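You operate a simulated robot arm through the tools that you are given. There is no shell and no other tool.

You are at the controls of a simulated robot arm. One attempt, no reset.

## Task
Change the cracked grey pad in the holder for the white one.
Fine: loosen the wing nut, drop the old pad in the WORN tray, push the new one home, then tighten the nut.

The check looks at the end state, three seconds after you hand in, the way a careful person would. Anything else that was tipped, shoved, dropped, spilled or broken makes it a failure.

## Robot
A 6-joint arm with a two-finger parallel gripper, fixed in place. Base frame: the origin is at the foot of the arm, x ahead of it, y to its left, z up. Lengths are in mm, angles in rad, forces in N, time in s.
With the tool pointing down near the work surface it reaches from about 260 to 680 mm from the base axis. Its first joint turns from -1.152 to 1.152 rad. Payload 2.9 kg.
The TCP is the grasp point between the finger pads, 30 mm short of the fingertips. In the tool frame z runs along the fingers and y along their closing line. The gripper opens to 110 mm. The fingers are 20 mm wide and 10 mm thick; the gripper's body (48 by 112 mm) begins 55 mm behind the TCP.
Orientation is told as [roll, pitch, yaw] about the base's x, y, z axes, in that order, counted from this pose: with the fingers straight down and closing along the base's y, the tool's x points along the base's -x, its y along +y and its z along -z.

## Interface
- The arm moves only by the tool drive_tool. Its argument "targets" is one flat list of numbers, 7 for each row, row after row: the gripper command, from -1 (shut) to 1 (fully open), values between in proportion, then the shift along the base's x, y, z in mm, then the turn, a rotation vector about the base's x, y, z in rad. In form: [fingers, tx, ty, tz, ax, ay, az, fingers, tx, ty, tz, ax, ay, az, ...]. A call has 1 to 20 rows; each row shifts and turns the commanded pose from where the row before left it. A row lasts 0.2 s, in which the tool goes at most 50 mm and 0.15 rad; a call with a longer step from one row to the next is refused whole, and so is a gripper value outside its range. Where a pose cannot be reached the arm comes as near as it can. A force on the tool above 70 N (or 10 N above the force at the start of the call, whichever is more), or a blocked arm, ends the call early, and 0.2 s more pass. The fingers move at their own pace (about 108 mm/s each) and stop on an object; they squeeze with about 32 N. The grip force told is the motor's: it shows also when the fingers shut on nothing. Time passes only in rows, and 0.2 s behind the last, so rows that do not move let the fingers close. The reply holds the time, the measured pose of the TCP, the force on the tool along the base axes, the opening and the grip force, in the units named above and with some noise, with the torque about the TCP (base axes, N m) and any sound that the robot's microphone picked up, and new pictures: "views" is both (left out), scene, wrist or none.
- Cameras (640 x 400 px; columns grow to the right, rows downward): "scene" is fixed at [100.7, 462, 1385]; the picture's right is [-0.41, -0.91, 0.00], its down [-0.53, 0.24, -0.82] and it looks along [0.75, -0.33, -0.58] (base axes); focal length 326 px, centre (320, 200). "wrist" rides on the gripper at [72, 17, -103] in the tool frame; the picture's right is [-0.23, 0.97, 0.00], its down [-0.76, -0.18, -0.62] and it looks along [-0.61, -0.14, 0.78] (tool axes); focal length 222 px, centre (320, 200). There is no depth. A picture from a camera that has moved, and an enlarged one, comes with that camera's place and axes in the base frame and with its lens.
- zoom(camera, box): a new picture of the part [left, top, right, bottom] of that camera's present view, enlarged. It takes no simulated time.
- close_job(): hands the job in; it is judged then, once.

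Places have to be worked out from the pictures, the camera data and where the tool is seen. Open the gripper and draw the arm clear of the work before you hand the job in, unless the task says otherwise.

The tools are called after "Emit:" as name(argument=value, ...) on one line, values as JSON. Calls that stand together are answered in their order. drive_tool: Moves the arm, as the interface text tells. Its arguments: {"type":"object","properties":{"targets":{"type":"array","items":{"type":"number"}},"views":{"type":"string","enum":["both","scene","wrist","none"]}},"required":["targets"]} The other tools are called the same way: zoom (camera, box) takes an enlarged picture of a part of a camera's view; close_job () hands the job in.

At the start:

```text
time: 0.0
eef_pos: [259.4, 279.1, 1206.4]
ee_rot: [0.001, 0.001, 0.002]
contact_force: [0.2, 1.0, 0.8]
torque: [-0.01, -0.01, 0.01]
gripper_width: 109.9
grasp_force: 0.1
```

scene: 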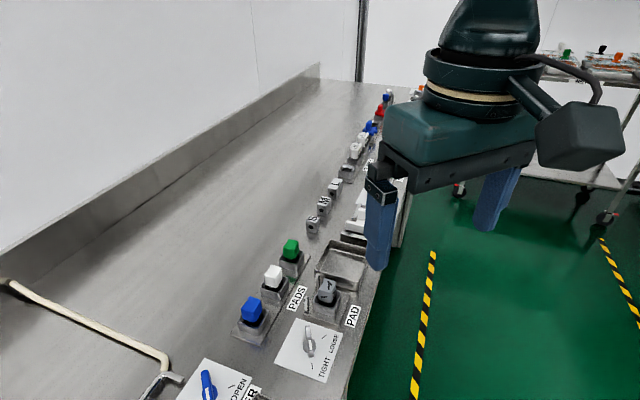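
wrist: 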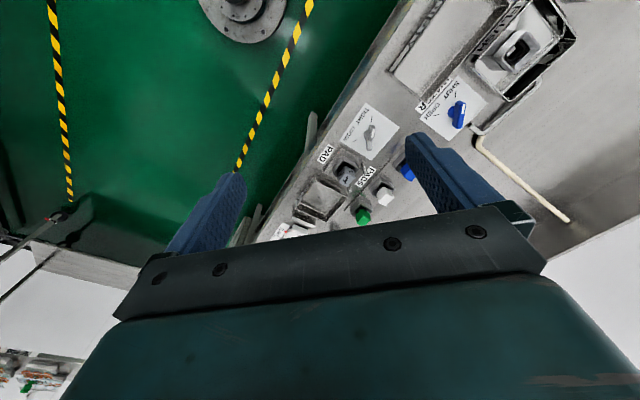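

The scene shows a row of coloured pads (blue, white, green) by a "PADS" label, a holder with the grey pad by "PAD", a wing nut on a TIGHT/LOOSE plate and a tray. I zoom in to see the details before moving.

Emit:
zoom(camera="scene", box=[220, 220, 400, 400])

Emit:
zoom(camera="wrist", box=[260, 60, 500, 240])

Emit:
zoom(camera="scene", box=[280, 80, 440, 260])

```text
2.22 times, centred on (310, 310) of scene
camera zoom: at [100.7, 462.0, 1385.0], right [-0.41, -0.91, 0.0], down [-0.53, 0.24, -0.82], along [0.75, -0.33, -0.58], focal length 725 px, centre (342, -44)
```

zoom: 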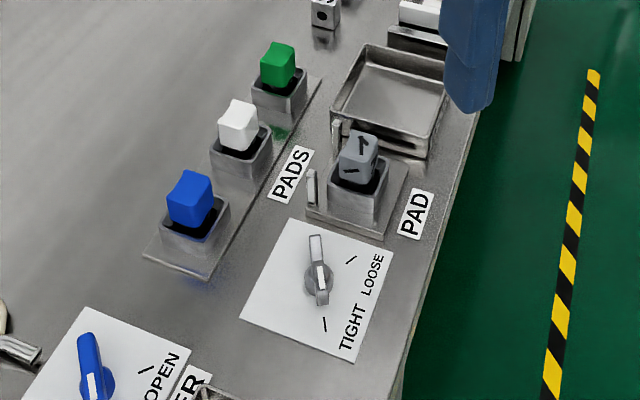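

```text
2.22 times, centred on (380, 150) of wrist
camera zoom: at [186.6, 296.7, 1309.5], right [0.23, 0.97, 0.0], down [0.76, -0.18, 0.62], along [0.61, -0.14, -0.78], focal length 494 px, centre (187, 311)
```

zoom: 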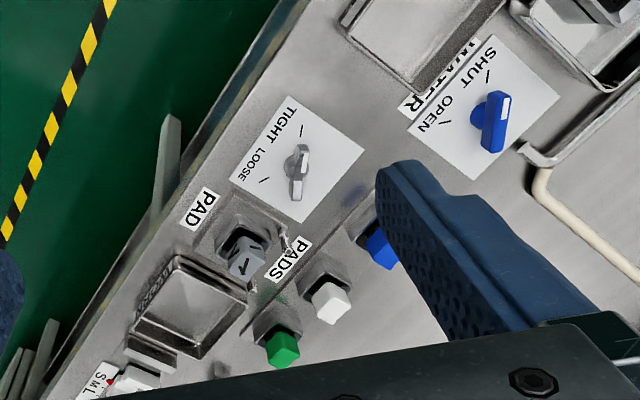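

```text
2.22 times, centred on (360, 170) of scene
camera zoom: at [100.7, 462.0, 1385.0], right [-0.41, -0.91, 0.0], down [-0.53, 0.24, -0.82], along [0.75, -0.33, -0.58], focal length 725 px, centre (231, 267)
```

zoom: 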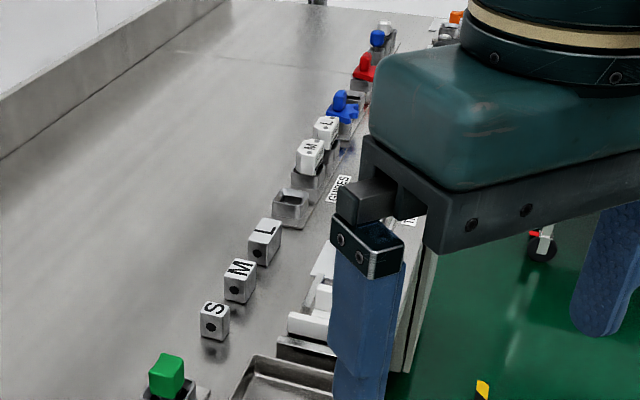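

Triangulating between the two cameras, I put the wing nut near (392, 356, 864), the grey pad top near (446, 294, 920) and the white pad near (529, 371, 906). The panel looks turned about 45°. I lower the arm a little to get a closer wrist view, staying well above everything.

Emit:
drive_tool(targets=[1, 10, 12, -28, 0, 0, 0, 1, 10, 12, -28, 0, 0, 0, 1, 10, 12, -28, 0, 0, 0, 1, 10, 12, -28, 0, 0, 0], views="both")

```text
time: 1.0
eef_pos: [298.9, 328.1, 1093.6]
ee_rot: [-0.002, 0.0, -0.001]
contact_force: [-0.4, -0.4, 0.1]
torque: [-0.02, 0.03, 0.02]
gripper_width: 109.8
grasp_force: 0.0
camera wrist: at [226.8, 345.1, 1196.8], right [0.23, 0.97, 0.0], down [0.76, -0.18, 0.62], along [0.61, -0.14, -0.78], focal length 222 px, centre (320, 200)
```

scene: 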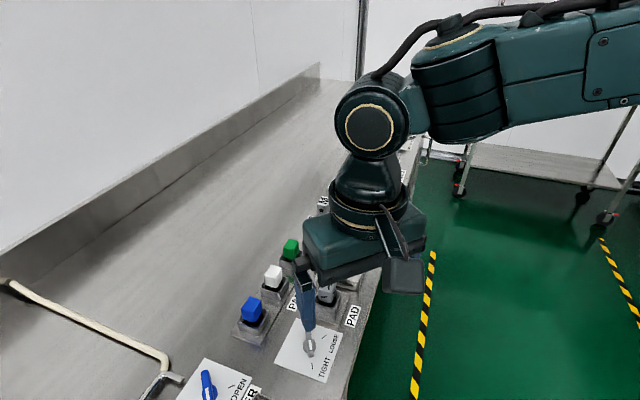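
wrist: 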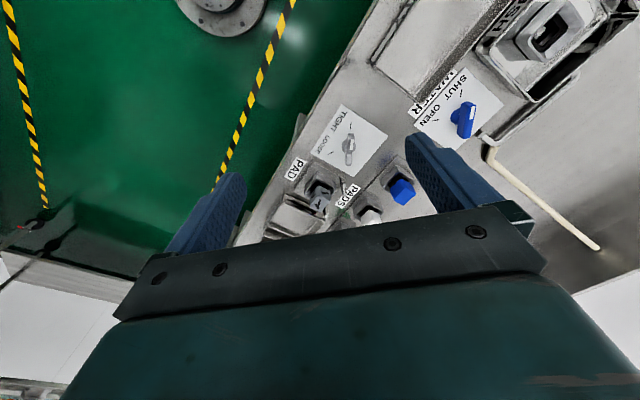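

The arm moved freely. I zoom the wrist picture to read the layout of the holder, tray and wing nut more closely.

Emit:
zoom(camera="wrist", box=[240, 90, 420, 240])

Emit:
zoom(camera="scene", box=[220, 230, 380, 390])

```text
2.67 times, centred on (330, 165) of wrist
camera zoom: at [226.8, 345.1, 1196.8], right [0.23, 0.97, 0.0], down [0.76, -0.18, 0.62], along [0.61, -0.14, -0.78], focal length 592 px, centre (293, 293)
```

zoom: 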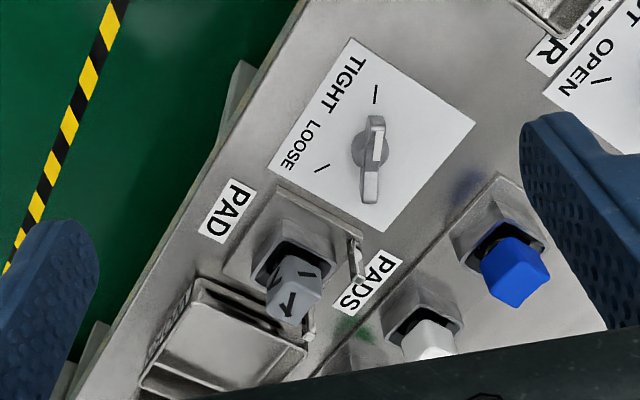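

```text
2.50 times, centred on (300, 310) of scene
camera zoom: at [100.7, 462.0, 1385.0], right [-0.41, -0.91, 0.0], down [-0.53, 0.24, -0.82], along [0.75, -0.33, -0.58], focal length 816 px, centre (370, -75)
```

zoom: 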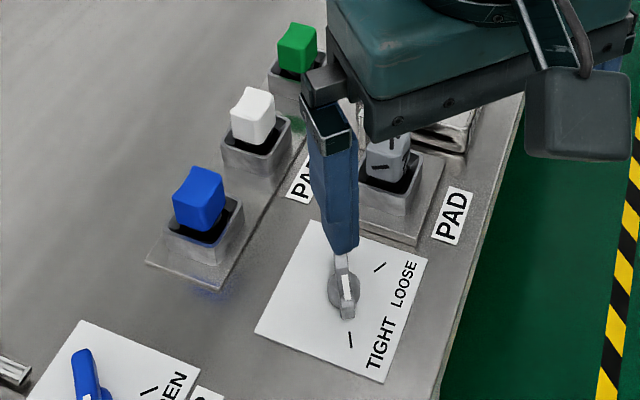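

The knob sits at about (392, 356) with its plate at z≈858. Its marked end is at TIGHT, about 167°, and LOOSE is about 115° counter-clockwise from there. I move above the knob at a safe height and turn the fingers square to the wing (yaw about -0.19) for a closer look.

Emit:
drive_tool(targets=[1, 23.5, 7, -20, 0, 0, -0.048, 1, 23.5, 7, -20, 0, 0, -0.048, 1, 23.5, 7, -20, 0, 0, -0.048, 1, 23.5, 7, -20, 0, 0, -0.048], views="both")

```text
time: 2.0
eef_pos: [393.9, 356.7, 1013.8]
ee_rot: [0.0, -0.002, -0.192]
contact_force: [0.0, 0.0, -0.4]
torque: [-0.02, -0.03, 0.02]
gripper_width: 110.1
grasp_force: 0.2
camera wrist: at [325.6, 386.8, 1118.1], right [0.41, 0.91, 0.0], down [0.71, -0.32, 0.62], along [0.57, -0.25, -0.78], focal length 222 px, centre (320, 200)
```

scene: 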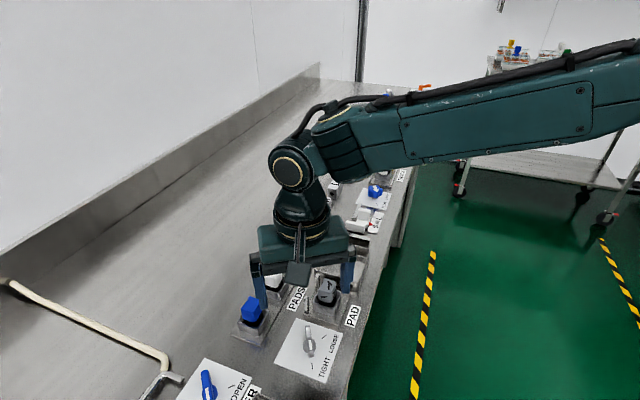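
wrist: 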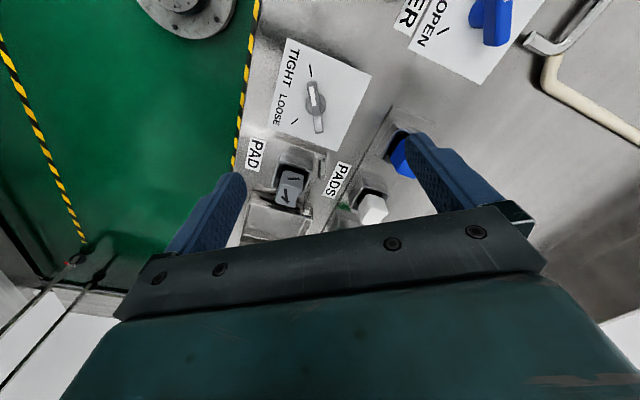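

Now right above the knob with the fingers clear of everything. I zoom in to measure the knob, the holder and the pads.

Emit:
zoom(camera="wrist", box=[270, 40, 370, 140])

Emit:
zoom(camera="wrist", box=[225, 130, 345, 240])

Emit:
zoom(camera="scene", box=[220, 260, 380, 390])

```text
4.00 times, centred on (320, 90) of wrist
camera zoom: at [325.6, 386.8, 1118.1], right [0.41, 0.91, 0.0], down [0.71, -0.32, 0.62], along [0.57, -0.25, -0.78], focal length 888 px, centre (320, 640)
```

zoom: 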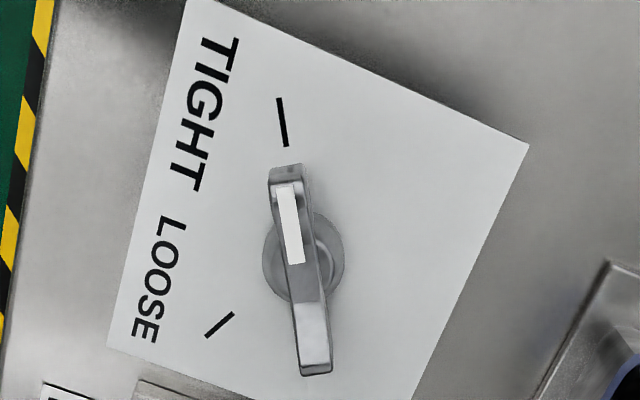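

```text
3.64 times, centred on (285, 185) of wrist
camera zoom: at [325.6, 386.8, 1118.1], right [0.41, 0.91, 0.0], down [0.71, -0.32, 0.62], along [0.57, -0.25, -0.78], focal length 808 px, centre (447, 254)
```

zoom: 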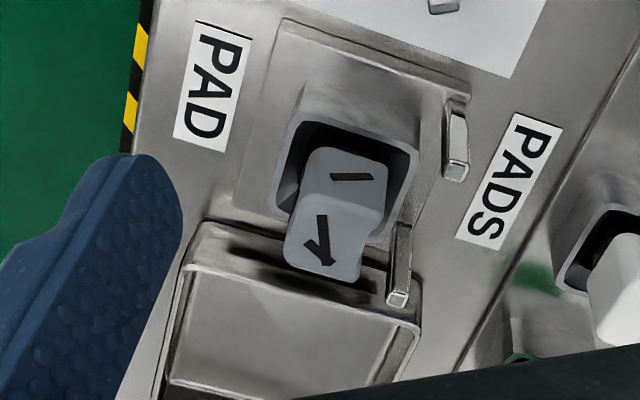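

```text
3.08 times, centred on (300, 325) of scene
camera zoom: at [100.7, 462.0, 1385.0], right [-0.41, -0.91, 0.0], down [-0.53, 0.24, -0.82], along [0.75, -0.33, -0.58], focal length 1004 px, centre (382, -185)
```

zoom: 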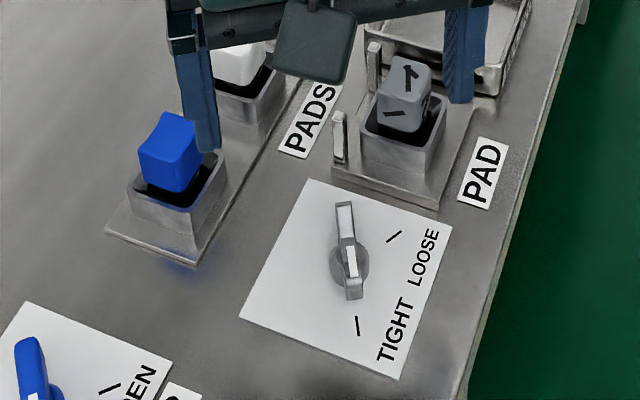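

The knob's wing runs at about 164°, its top is at z≈889 and its pivot is near (386, 354.5). The marks put LOOSE 120° counter-clockwise of TIGHT. I descend partway with the fingers half open and yaw trimmed to -0.26, then re-check the alignment.

Emit:
drive_tool(targets=[0.2, -4, -0.6, -27, 0, 0, -0.035, 0.2, -4, -0.6, -27, 0, 0, -0.035, 0.2, 0, 0, 0, 0, 0, 0], views="both")

```text
time: 2.8
eef_pos: [385.5, 353.3, 959.7]
ee_rot: [-0.001, 0.001, -0.264]
contact_force: [0.5, 0.2, 0.0]
torque: [0.0, -0.01, 0.01]
gripper_width: 66.2
grasp_force: 0.1
camera wrist: at [319.8, 389.2, 1063.3], right [0.47, 0.88, 0.0], down [0.69, -0.37, 0.62], along [0.55, -0.29, -0.78], focal length 222 px, centre (320, 200)
```

scene: 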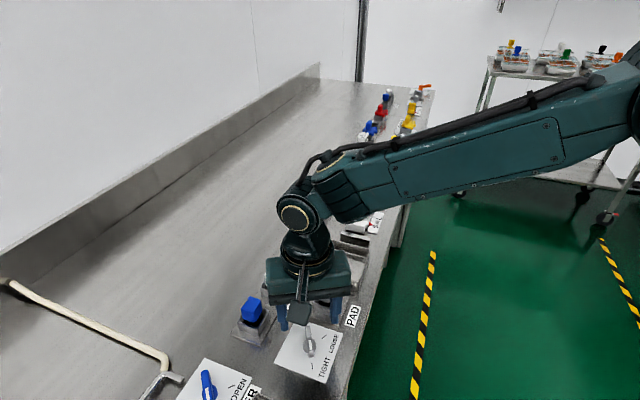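
wrist: 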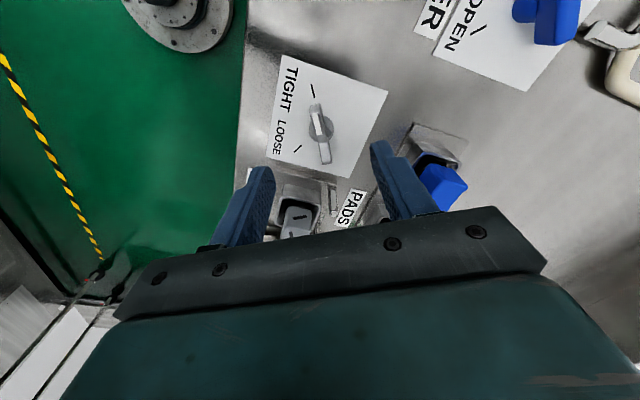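

Emit:
zoom(camera="wrist", box=[240, 50, 400, 210])

Emit:
zoom(camera="scene", box=[260, 290, 360, 390])

```text
2.50 times, centred on (320, 130) of wrist
camera zoom: at [319.8, 389.2, 1063.3], right [0.47, 0.88, 0.0], down [0.69, -0.37, 0.62], along [0.55, -0.29, -0.78], focal length 555 px, centre (320, 375)
```

zoom: 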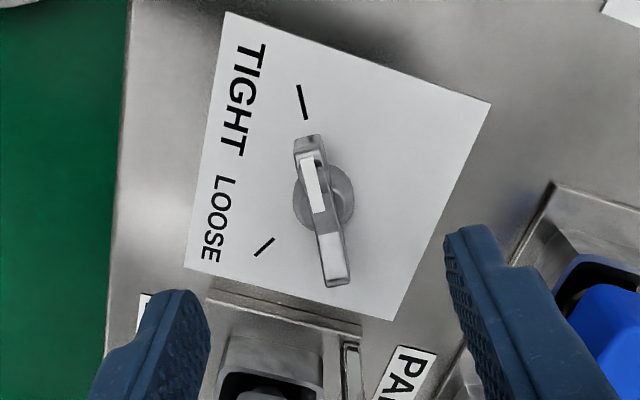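

```text
4.00 times, centred on (310, 340) of scene
camera zoom: at [100.7, 462.0, 1385.0], right [-0.41, -0.91, 0.0], down [-0.53, 0.24, -0.82], along [0.75, -0.33, -0.58], focal length 1305 px, centre (360, -360)
```

zoom: 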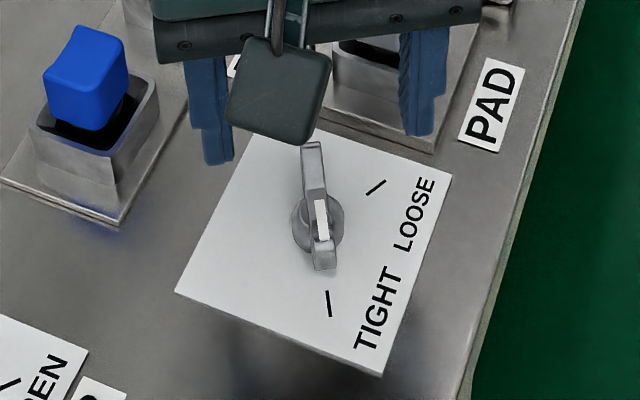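

The tool axis is within about 2 mm of the pivot, so I shift (+1.2, +1.2), descend to TCP z≈907 (fingertips about 877, above the stub) and close on the wing.

Emit:
drive_tool(targets=[0.2, 0.6, 0.6, -26, 0, 0, 0, 0.2, 0.6, 0.6, -26, 0, 0, 0, 0.2, 0, 0, 0, 0, 0, 0, -1, 0, 0, 0, 0, 0, 0, -1, 0, 0, 0, 0, 0, 0, -1, 0, 0, 0, 0, 0, 0], views="both")

```text
time: 4.2
eef_pos: [386.5, 355.4, 909.2]
ee_rot: [-0.001, 0.001, -0.262]
contact_force: [-1.6, -2.5, 0.2]
torque: [-0.12, -0.43, 0.03]
gripper_width: 8.6
grasp_force: 45.4
camera wrist: at [320.5, 390.1, 1011.5], right [0.47, 0.88, 0.0], down [0.69, -0.37, 0.62], along [0.55, -0.29, -0.78], focal length 222 px, centre (320, 200)
```

scene: 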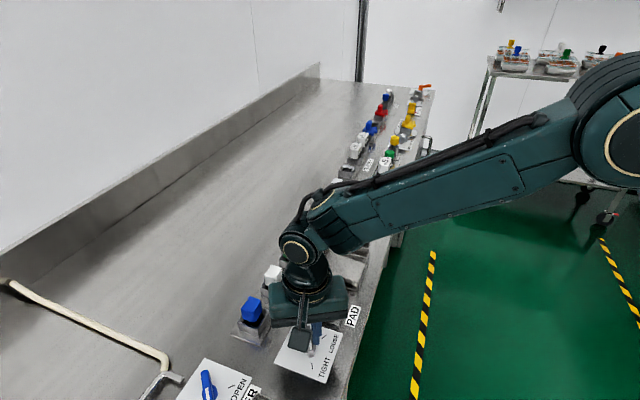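
wrist: 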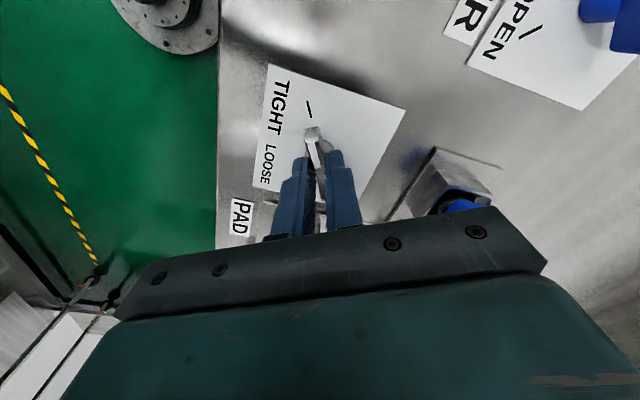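

The fingers hold the wing (8.6 mm wide, small side force). I start turning counter-clockwise toward LOOSE and watch the forces and torque.

Emit:
drive_tool(targets=[-1, 0, 0, 0, 0, 0, 0.1, -1, 0, 0, 0, 0, 0, 0.1, -1, 0, 0, 0, 0, 0, 0.1, -1, 0, 0, 0, 0, 0, 0.1, -1, 0, 0, 0, 0, 0, 0.1], views="wrist")

```text
time: 5.4
eef_pos: [386.3, 355.3, 909.0]
ee_rot: [-0.002, 0.002, 0.239]
contact_force: [-2.6, -12.5, 2.2]
torque: [-0.18, -0.34, -0.04]
gripper_width: 9.2
grasp_force: 45.3
camera wrist: at [311.8, 354.1, 1011.6], right [-0.01, 1.0, 0.0], down [0.78, 0.01, 0.62], along [0.62, 0.01, -0.78], focal length 222 px, centre (320, 200)
```

wrist: 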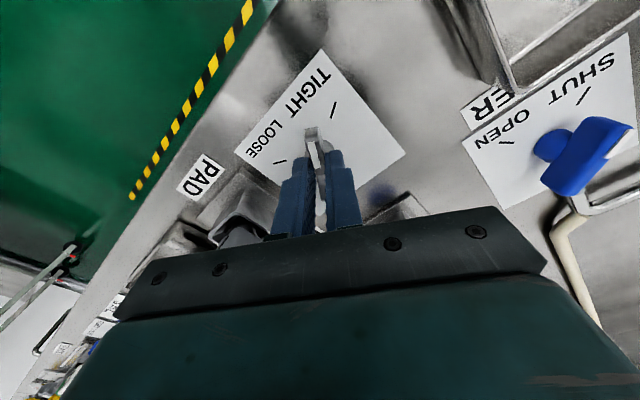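

The wing turns with the fingers. A side force of -12 N along y means the pivot lies a little to -y of the tool, so I shift -1 mm in y and keep turning.

Emit:
drive_tool(targets=[-1, 0, -0.5, 0, 0, 0, 0.1, -1, 0, -0.5, 0, 0, 0, 0.1, -1, 0, 0, 0, 0, 0, 0.1, -1, 0, 0, 0, 0, 0, 0.1, -1, 0, 0, 0, 0, 0, 0.1, -1, 0, 0, 0, 0, 0, 0.1], views="wrist")

```text
time: 6.8
eef_pos: [387.4, 354.0, 909.7]
ee_rot: [0.0, 0.001, 0.84]
contact_force: [-2.4, -10.6, 0.0]
torque: [-0.04, -0.15, 0.02]
gripper_width: 8.5
grasp_force: 45.1
camera wrist: at [325.2, 311.8, 1011.5], right [-0.57, 0.82, 0.0], down [0.64, 0.45, 0.62], along [0.51, 0.36, -0.78], focal length 222 px, centre (320, 200)
```

wrist: 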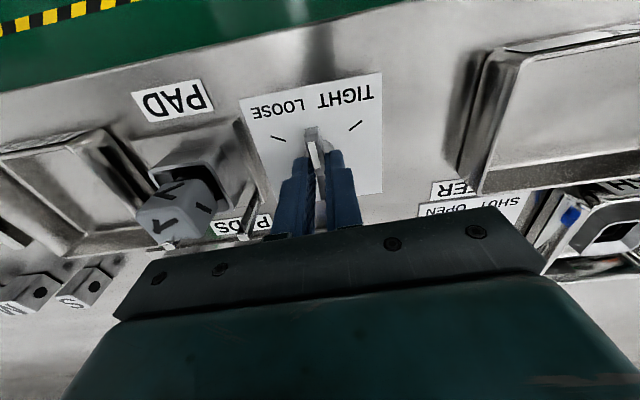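

Now midway (yaw 0.84), with the side force still modest. I continue with another small -0.6 mm y shift, up to near the LOOSE mark.

Emit:
drive_tool(targets=[-1, 0, -0.3, 0, 0, 0, 0.12, -1, 0, -0.3, 0, 0, 0, 0.12, -1, 0, 0, 0, 0, 0, 0.12, -1, 0, 0, 0, 0, 0, 0.12, -1, 0, 0, 0, 0, 0, 0.12, -1, 0, 0, 0, 0, 0, 0.12, -1, 0, 0, 0, 0, 0, 0.12], views="wrist")

```text
time: 8.4
eef_pos: [387.5, 354.0, 907.1]
ee_rot: [0.0, 0.001, 1.68]
contact_force: [-0.7, -2.6, -2.3]
torque: [-0.22, 0.02, 0.02]
gripper_width: 8.8
grasp_force: 44.6
camera wrist: at [377.7, 280.4, 1011.5], right [-0.99, 0.12, 0.0], down [0.09, 0.78, 0.62], along [0.07, 0.62, -0.78], focal length 222 px, centre (320, 200)
```

wrist: 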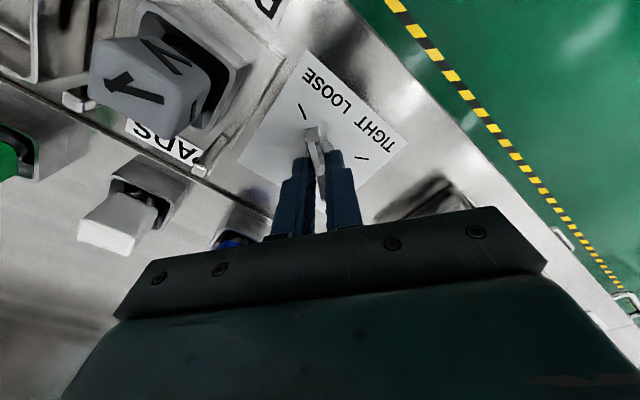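

The LOOSE mark is almost in line with the wing tip. I turn the last 0.155 rad.

Emit:
drive_tool(targets=[-1, 0, 0, 0, 0, 0, 0.08, -1, 0, 0, 0, 0, 0, 0.08, -1, 0, 0, 0, 0, 0, 0], views="wrist")

Emit:
zoom(camera="wrist", box=[240, 40, 420, 220])

```text
time: 9.2
eef_pos: [387.6, 354.4, 908.4]
ee_rot: [0.001, 0.0, 1.84]
contact_force: [-0.6, -3.8, -1.8]
torque: [0.55, 0.2, -0.27]
gripper_width: 8.6
grasp_force: 44.7
camera wrist: at [389.5, 279.9, 1011.5], right [-1.0, -0.04, 0.0], down [-0.03, 0.78, 0.62], along [-0.02, 0.62, -0.78], focal length 222 px, centre (320, 200)
```

wrist: 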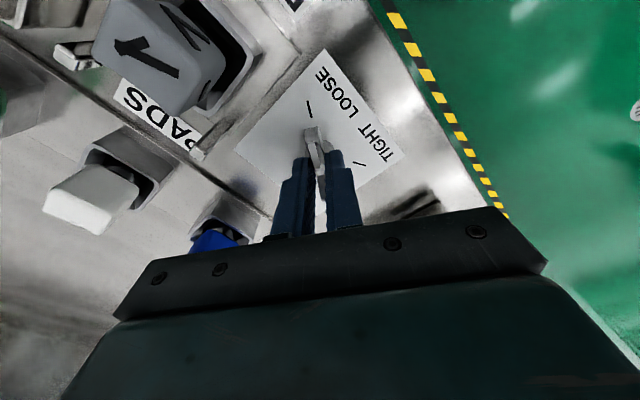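

```text
2.22 times, centred on (330, 130) of wrist
camera zoom: at [389.5, 279.9, 1011.5], right [-1.0, -0.04, 0.0], down [-0.03, 0.78, 0.62], along [-0.02, 0.62, -0.78], focal length 494 px, centre (298, 356)
```

zoom: 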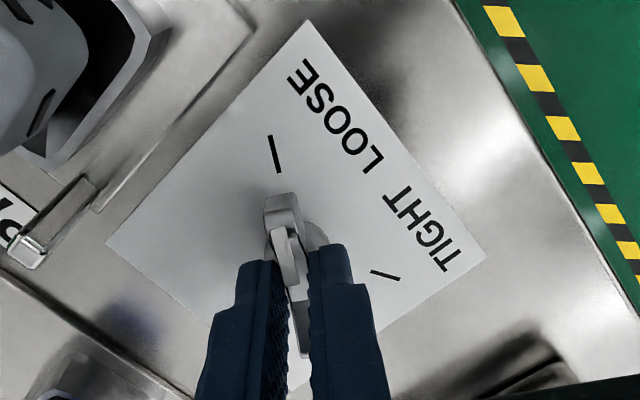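

The wing is in line with LOOSE and I feel the end stop (-0.27 N m). I open the fingers modestly and lift straight up.

Emit:
drive_tool(targets=[-0.4, 0, 0, 0, 0, 0, 0, -0.4, 0, 0, 0, 0, 0, 0, -0.4, 0, 0, 30, 0, 0, 0, -0.4, 0, 0, 40, 0, 0, 0, -0.4, 0, 0, 40, 0, 0, 0], views="both")

```text
time: 10.4
eef_pos: [389.2, 354.2, 1018.1]
ee_rot: [-0.001, -0.001, 1.839]
contact_force: [-0.2, -0.2, -0.4]
torque: [-0.01, 0.04, 0.04]
gripper_width: 33.1
grasp_force: 0.1
camera wrist: at [390.2, 280.3, 1121.4], right [-1.0, -0.04, 0.0], down [-0.03, 0.78, 0.62], along [-0.02, 0.62, -0.78], focal length 222 px, centre (320, 200)
```

scene: 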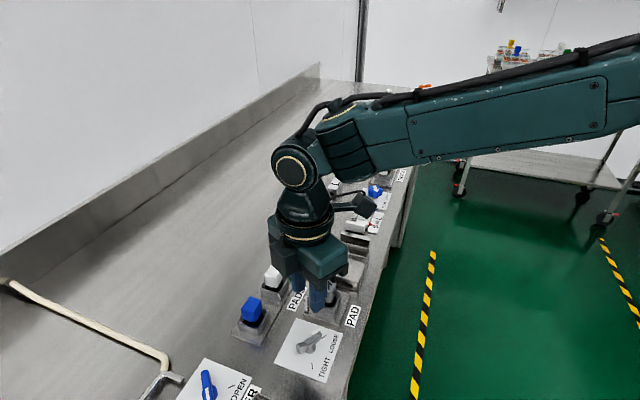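
wrist: 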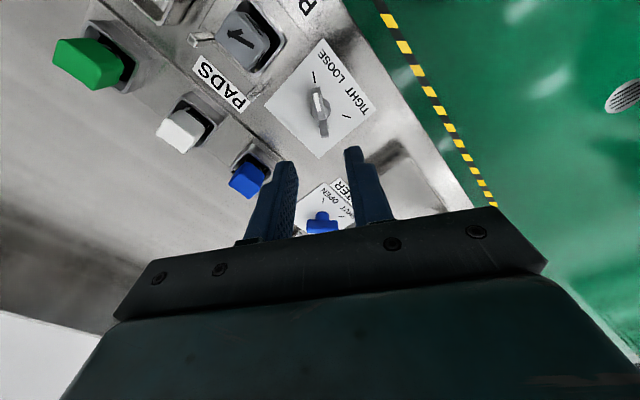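

The knob now points to LOOSE and is released. I move above the grey pad's holder and turn to yaw 0.785, square to the panel, to measure pad, holder and tray.

Emit:
drive_tool(targets=[-0.4, 6.4, -7.1, 2, 0, 0, -0.132, -0.4, 6.4, -7.1, 2, 0, 0, -0.132, -0.4, 6.4, -7.1, 2, 0, 0, -0.132, -0.4, 6.4, -7.1, 2, 0, 0, -0.132, -0.4, 6.4, -7.1, 2, 0, 0, -0.132, -0.4, 6.4, -7.1, 2, 0, 0, -0.132, -0.4, 6.4, -7.1, 2, 0, 0, -0.132, -0.4, 6.4, -7.1, 2, 0, 0, -0.13], views="both")

Emit:
zoom(camera="wrist", box=[200, 40, 440, 240])

Emit:
zoom(camera="scene", box=[220, 240, 380, 400])

```text
time: 12.2
eef_pos: [439.1, 297.2, 1033.2]
ee_rot: [-0.001, 0.001, 0.78]
contact_force: [-0.3, -0.1, 0.2]
torque: [0.01, 0.0, -0.01]
gripper_width: 32.7
grasp_force: 0.0
camera wrist: at [374.5, 257.9, 1137.3], right [-0.52, 0.85, 0.0], down [0.67, 0.41, 0.62], along [0.53, 0.33, -0.78], focal length 222 px, centre (320, 200)
```

scene: 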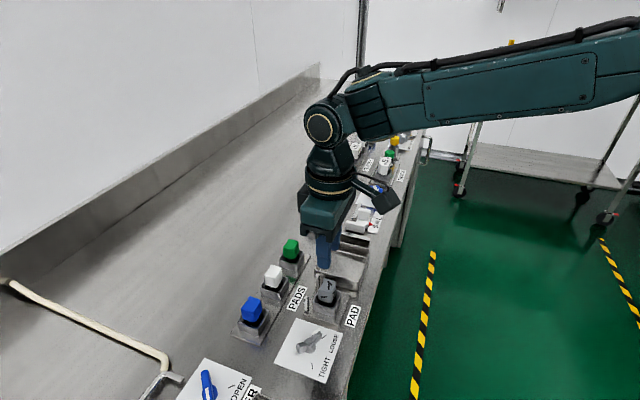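
wrist: 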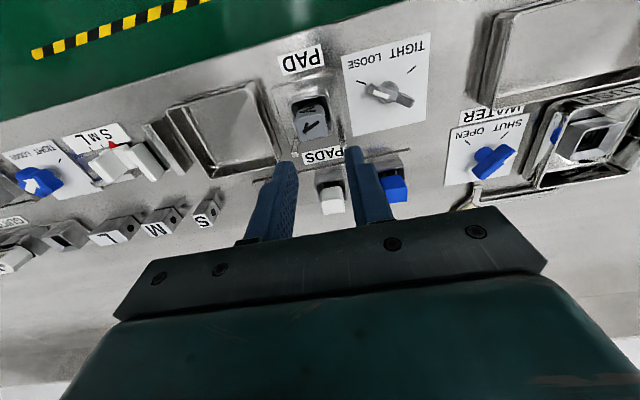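

```text
2.00 times, centred on (320, 140) of wrist
camera zoom: at [374.5, 257.9, 1137.3], right [-0.52, 0.85, 0.0], down [0.67, 0.41, 0.62], along [0.53, 0.33, -0.78], focal length 444 px, centre (320, 320)
```

zoom: 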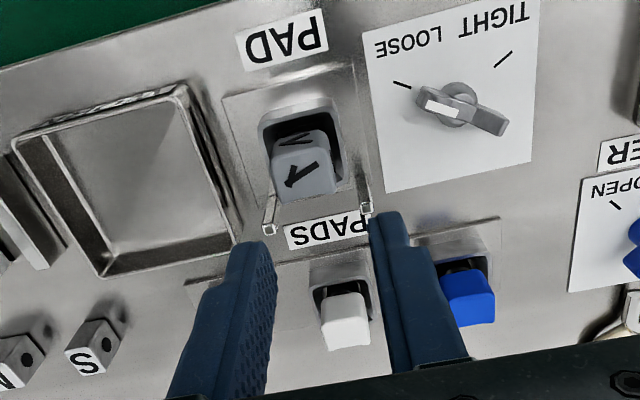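

```text
2.50 times, centred on (300, 320) of scene
camera zoom: at [100.7, 462.0, 1385.0], right [-0.41, -0.91, 0.0], down [-0.53, 0.24, -0.82], along [0.75, -0.33, -0.58], focal length 816 px, centre (370, -100)
```

zoom: 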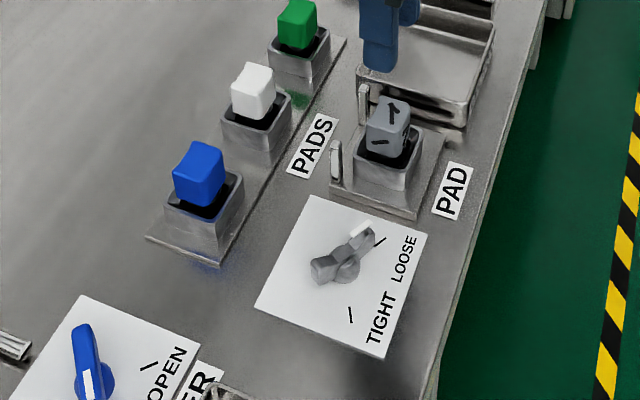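

The knob is clearly at LOOSE. I zoom in on the tray to check for its WORN label and on the holder for a finer measure.

Emit:
zoom(camera="wrist", box=[190, 60, 290, 190])

Emit:
zoom(camera="wrist", box=[270, 60, 370, 160])

Emit:
zoom(camera="scene", box=[300, 260, 380, 340])

```text
3.08 times, centred on (240, 125) of wrist
camera zoom: at [374.5, 257.9, 1137.3], right [-0.52, 0.85, 0.0], down [0.67, 0.41, 0.62], along [0.53, 0.33, -0.78], focal length 684 px, centre (566, 431)
```

zoom: 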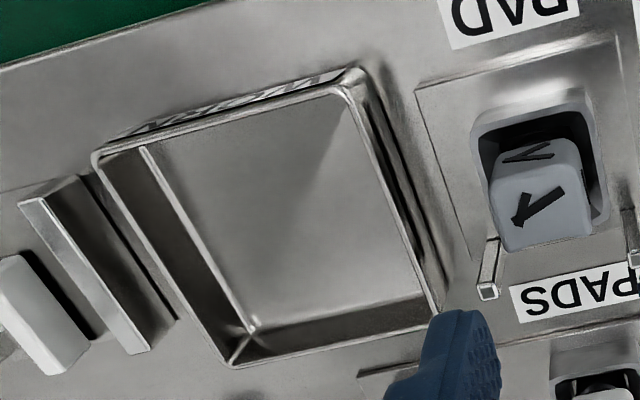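

```text
4.00 times, centred on (320, 110) of wrist
camera zoom: at [374.5, 257.9, 1137.3], right [-0.52, 0.85, 0.0], down [0.67, 0.41, 0.62], along [0.53, 0.33, -0.78], focal length 888 px, centre (320, 560)
```

zoom: 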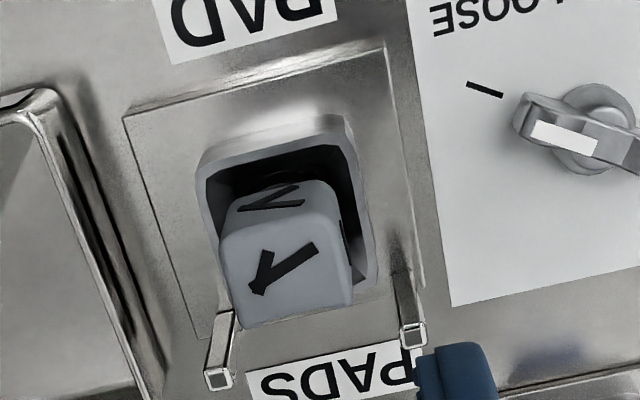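

```text
5.00 times, centred on (340, 300) of scene
camera zoom: at [100.7, 462.0, 1385.0], right [-0.41, -0.91, 0.0], down [-0.53, 0.24, -0.82], along [0.75, -0.33, -0.58], focal length 1631 px, centre (220, -300)
```

zoom: 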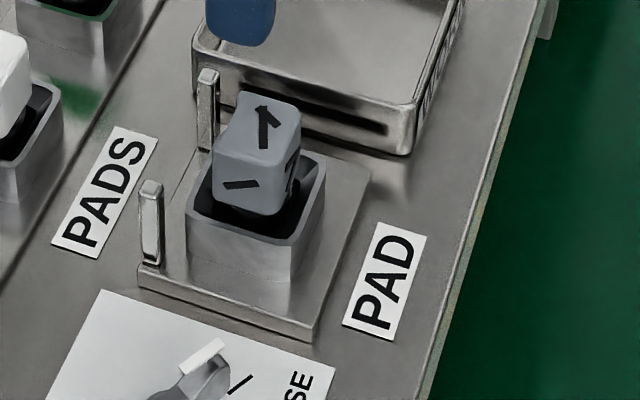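

The pad top sits near (445.5, 292.7, 929), the holder rim at z≈898 and the tray centre near (524, 219). I zoom in on the text on the tray wall to confirm it is the WORN tray.

Emit:
zoom(camera="wrist", box=[200, 70, 260, 110])

Emit:
zoom(camera="scene", box=[240, 260, 310, 350])

```text
10.00 times, centred on (230, 90) of wrist
camera zoom: at [374.5, 257.9, 1137.3], right [-0.52, 0.85, 0.0], down [0.67, 0.41, 0.62], along [0.53, 0.33, -0.78], focal length 2221 px, centre (1220, 1300)
```

zoom: 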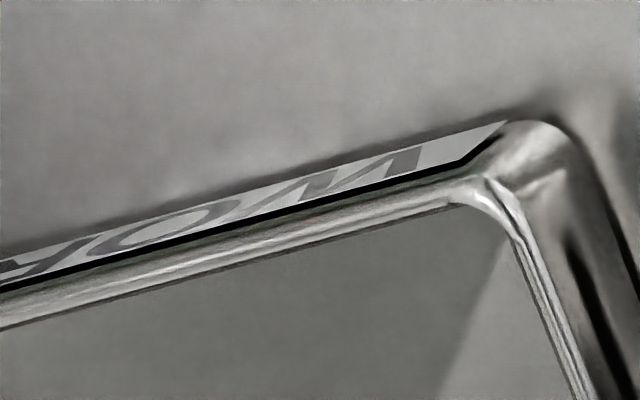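

```text
4.44 times, centred on (275, 305) of scene
camera zoom: at [100.7, 462.0, 1385.0], right [-0.41, -0.91, 0.0], down [-0.53, 0.24, -0.82], along [0.75, -0.33, -0.58], focal length 1450 px, centre (520, -267)
```

zoom: 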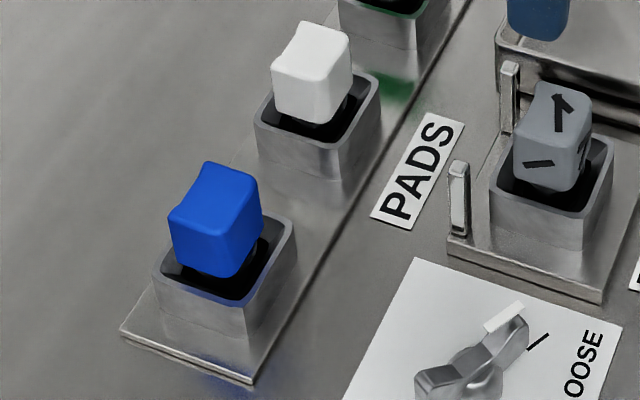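

The label reads "WOR…", so it is the WORN tray. Each pad is a ~29 mm block on a stem standing in its socket. I move over the grey pad, open to ~58 mm and descend partway for an alignment check.

Emit:
drive_tool(targets=[0.05, 3.4, -2.1, -20, 0, 0, 0, 0.05, 3.4, -2.1, -25, 0, 0, 0, 0.05, 0, 0, -25, 0, 0, 0, 0.05, 0, 0, 0, 0, 0, 0], views="both")

Emit:
zoom(camera="wrist", box=[240, 60, 400, 220])

Emit:
zoom(camera="scene", box=[280, 250, 380, 350])

```text
time: 13.2
eef_pos: [445.9, 293.6, 964.0]
ee_rot: [0.001, -0.001, 0.784]
contact_force: [-0.7, 0.6, 0.6]
torque: [0.03, 0.01, 0.02]
gripper_width: 57.8
grasp_force: 0.0
camera wrist: at [381.5, 253.7, 1067.3], right [-0.53, 0.85, 0.0], down [0.66, 0.41, 0.62], along [0.53, 0.33, -0.78], focal length 222 px, centre (320, 200)
```

scene: 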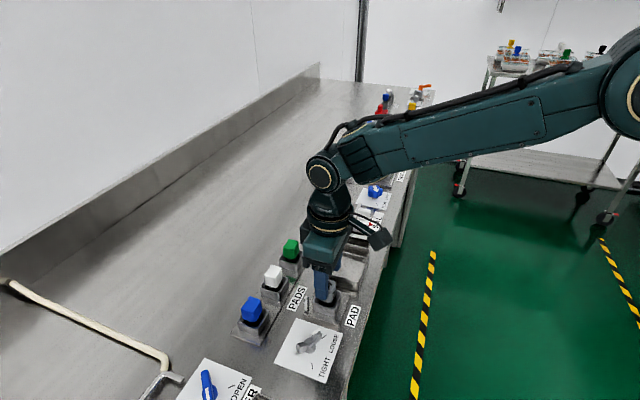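
wrist: 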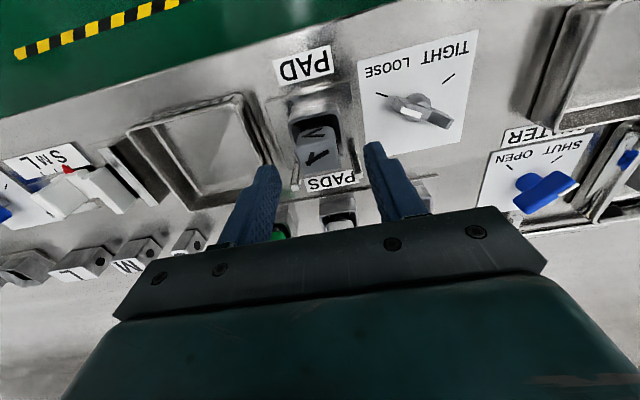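

```text
2.50 times, centred on (320, 140) of wrist
camera zoom: at [381.5, 253.7, 1067.3], right [-0.53, 0.85, 0.0], down [0.66, 0.41, 0.62], along [0.53, 0.33, -0.78], focal length 555 px, centre (320, 350)
```

zoom: 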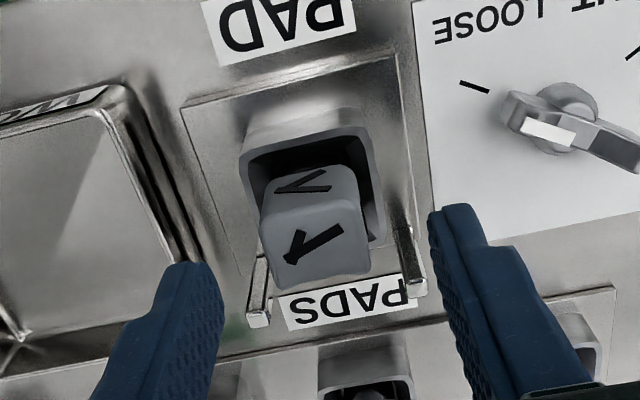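

```text
4.00 times, centred on (330, 300) of scene
camera zoom: at [100.7, 462.0, 1385.0], right [-0.41, -0.91, 0.0], down [-0.53, 0.24, -0.82], along [0.75, -0.33, -0.58], focal length 1305 px, centre (280, -200)
```

zoom: 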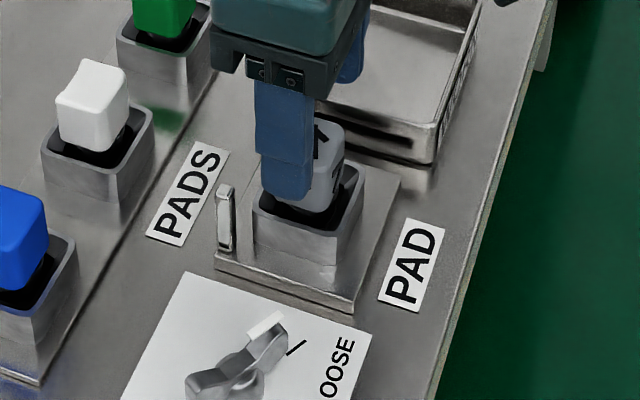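

The tool axis passes within about 1.5 mm of the pad centre, with fingers clear of rim and posts. I descend to TCP z≈935 (tips about 905, just above the rim) and close gently on the grey pad.

Emit:
drive_tool(targets=[0.05, -0.5, -0.8, -15, 0, 0, 0, 0.05, 0, 0, -14, 0, 0, 0, 0.05, 0, 0, 0, 0, 0, 0], views="both")

Emit:
zoom(camera="wrist", box=[240, 60, 400, 220])

Emit:
zoom(camera="scene", box=[280, 250, 380, 350])

```text
time: 14.0
eef_pos: [444.4, 291.6, 936.5]
ee_rot: [0.0, 0.0, 0.786]
contact_force: [-0.4, -0.6, -0.1]
torque: [0.02, 0.01, 0.01]
gripper_width: 57.8
grasp_force: 0.0
camera wrist: at [380.7, 252.7, 1038.4], right [-0.53, 0.85, 0.0], down [0.66, 0.41, 0.62], along [0.53, 0.33, -0.78], focal length 222 px, centre (320, 200)
```

scene: 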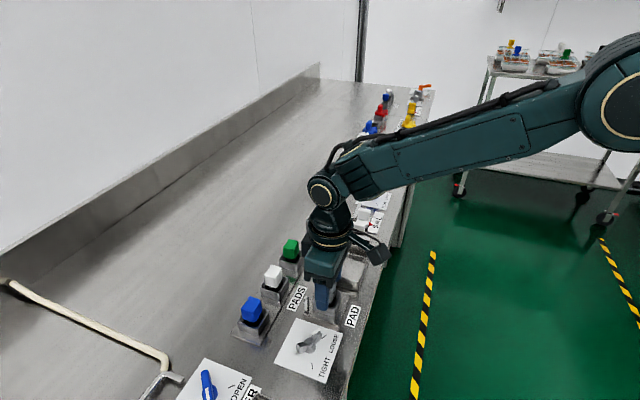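
wrist: 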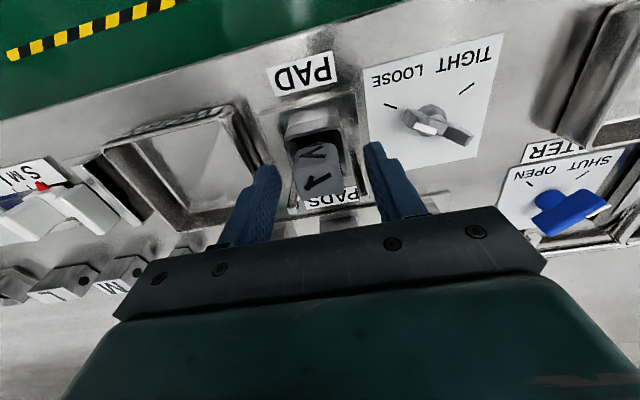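

```text
2.50 times, centred on (320, 140) of wrist
camera zoom: at [380.7, 252.7, 1038.4], right [-0.53, 0.85, 0.0], down [0.66, 0.41, 0.62], along [0.53, 0.33, -0.78], focal length 555 px, centre (320, 350)
```

zoom: 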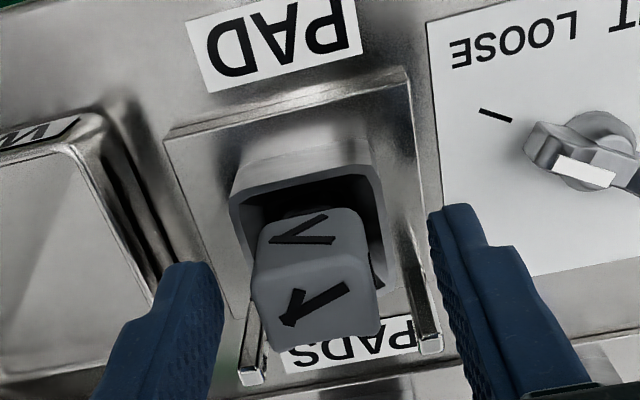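

```text
4.00 times, centred on (330, 300) of scene
camera zoom: at [100.7, 462.0, 1385.0], right [-0.41, -0.91, 0.0], down [-0.53, 0.24, -0.82], along [0.75, -0.33, -0.58], focal length 1305 px, centre (280, -200)
```

zoom: 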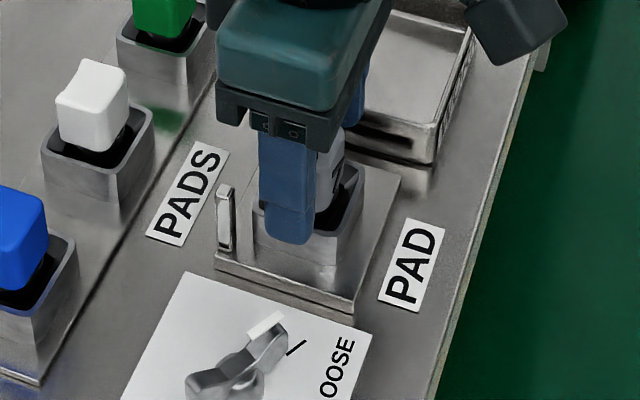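

Alignment is good (pad centre within 1 mm of the tool axis, tips about 6 mm above the rim). I close the fingers on the grey pad.

Emit:
drive_tool(targets=[-1, 0, 0, 0, 0, 0, 0, -1, 0, 0, 0, 0, 0, 0, -1, 0, 0, 0, 0, 0, 0], views="both")

Emit:
zoom(camera="wrist", box=[240, 60, 400, 220])

```text
time: 14.8
eef_pos: [445.9, 289.4, 935.5]
ee_rot: [-0.001, -0.001, 0.779]
contact_force: [11.4, -10.5, -3.5]
torque: [-0.45, -0.44, -0.01]
gripper_width: 29.0
grasp_force: 32.7
camera wrist: at [381.7, 251.9, 1038.5], right [-0.52, 0.85, 0.0], down [0.67, 0.41, 0.62], along [0.53, 0.33, -0.78], focal length 222 px, centre (320, 200)
```

scene: 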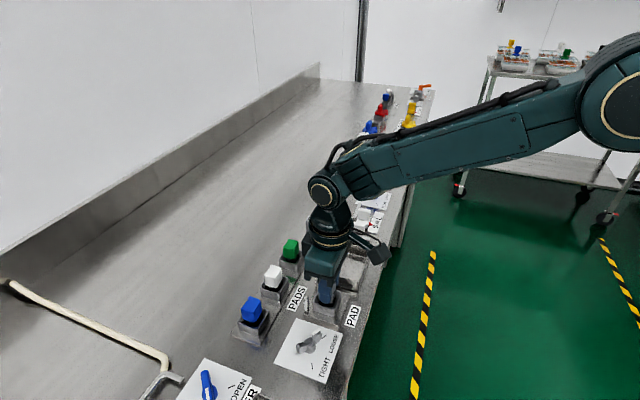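
wrist: 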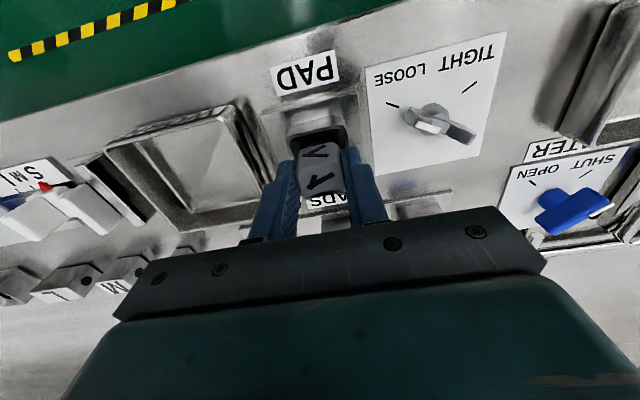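

```text
2.50 times, centred on (320, 140) of wrist
camera zoom: at [381.7, 251.9, 1038.5], right [-0.52, 0.85, 0.0], down [0.67, 0.41, 0.62], along [0.53, 0.33, -0.78], focal length 555 px, centre (320, 350)
```

zoom: 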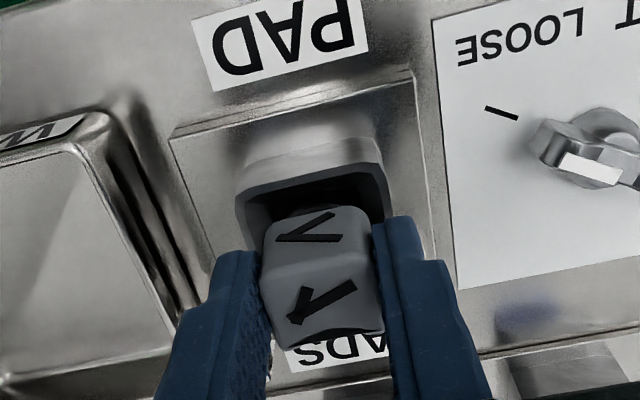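

The pad is held (29.0 mm). A side force of about 15 N along +e1 says the pad stands ~1.5 mm further toward (+x, -y), so I shift there to relieve it, then lift slowly while watching the forces.

Emit:
drive_tool(targets=[-1, 1.1, -1.1, 0, 0, 0, 0, -1, 0, 0, 0, 0, 0, 0, -1, 0, 0, 4, 0, 0, 0, -1, 0, 0, 6, 0, 0, 0], views="both")

Emit:
zoom(camera="wrist", box=[240, 60, 400, 220])

```text
time: 15.8
eef_pos: [446.1, 291.8, 944.7]
ee_rot: [0.003, 0.0, 0.787]
contact_force: [0.1, 0.3, 0.0]
torque: [-0.01, -0.01, 0.01]
gripper_width: 29.4
grasp_force: 31.9
camera wrist: at [381.3, 252.4, 1048.8], right [-0.53, 0.85, 0.0], down [0.66, 0.41, 0.62], along [0.53, 0.33, -0.78], focal length 222 px, centre (320, 200)
```

scene: 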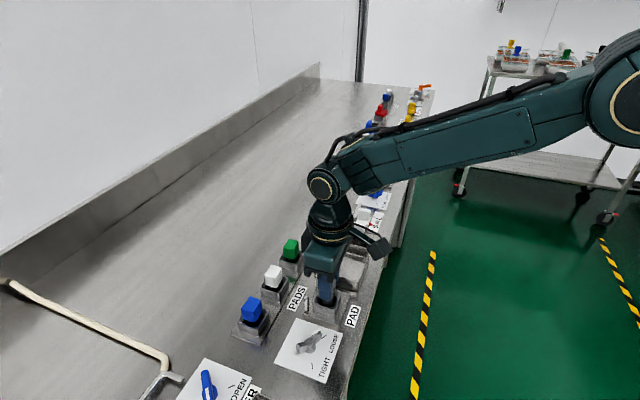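
wrist: 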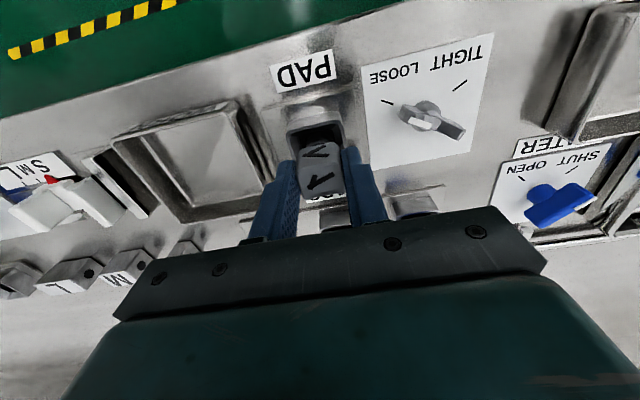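

```text
2.50 times, centred on (320, 140) of wrist
camera zoom: at [381.3, 252.4, 1048.8], right [-0.53, 0.85, 0.0], down [0.66, 0.41, 0.62], along [0.53, 0.33, -0.78], focal length 555 px, centre (320, 350)
```

zoom: 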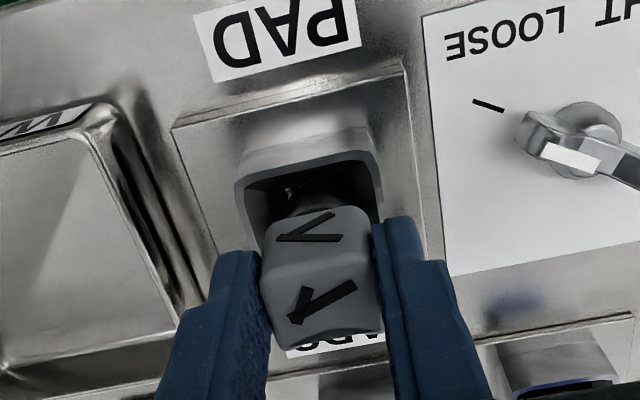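

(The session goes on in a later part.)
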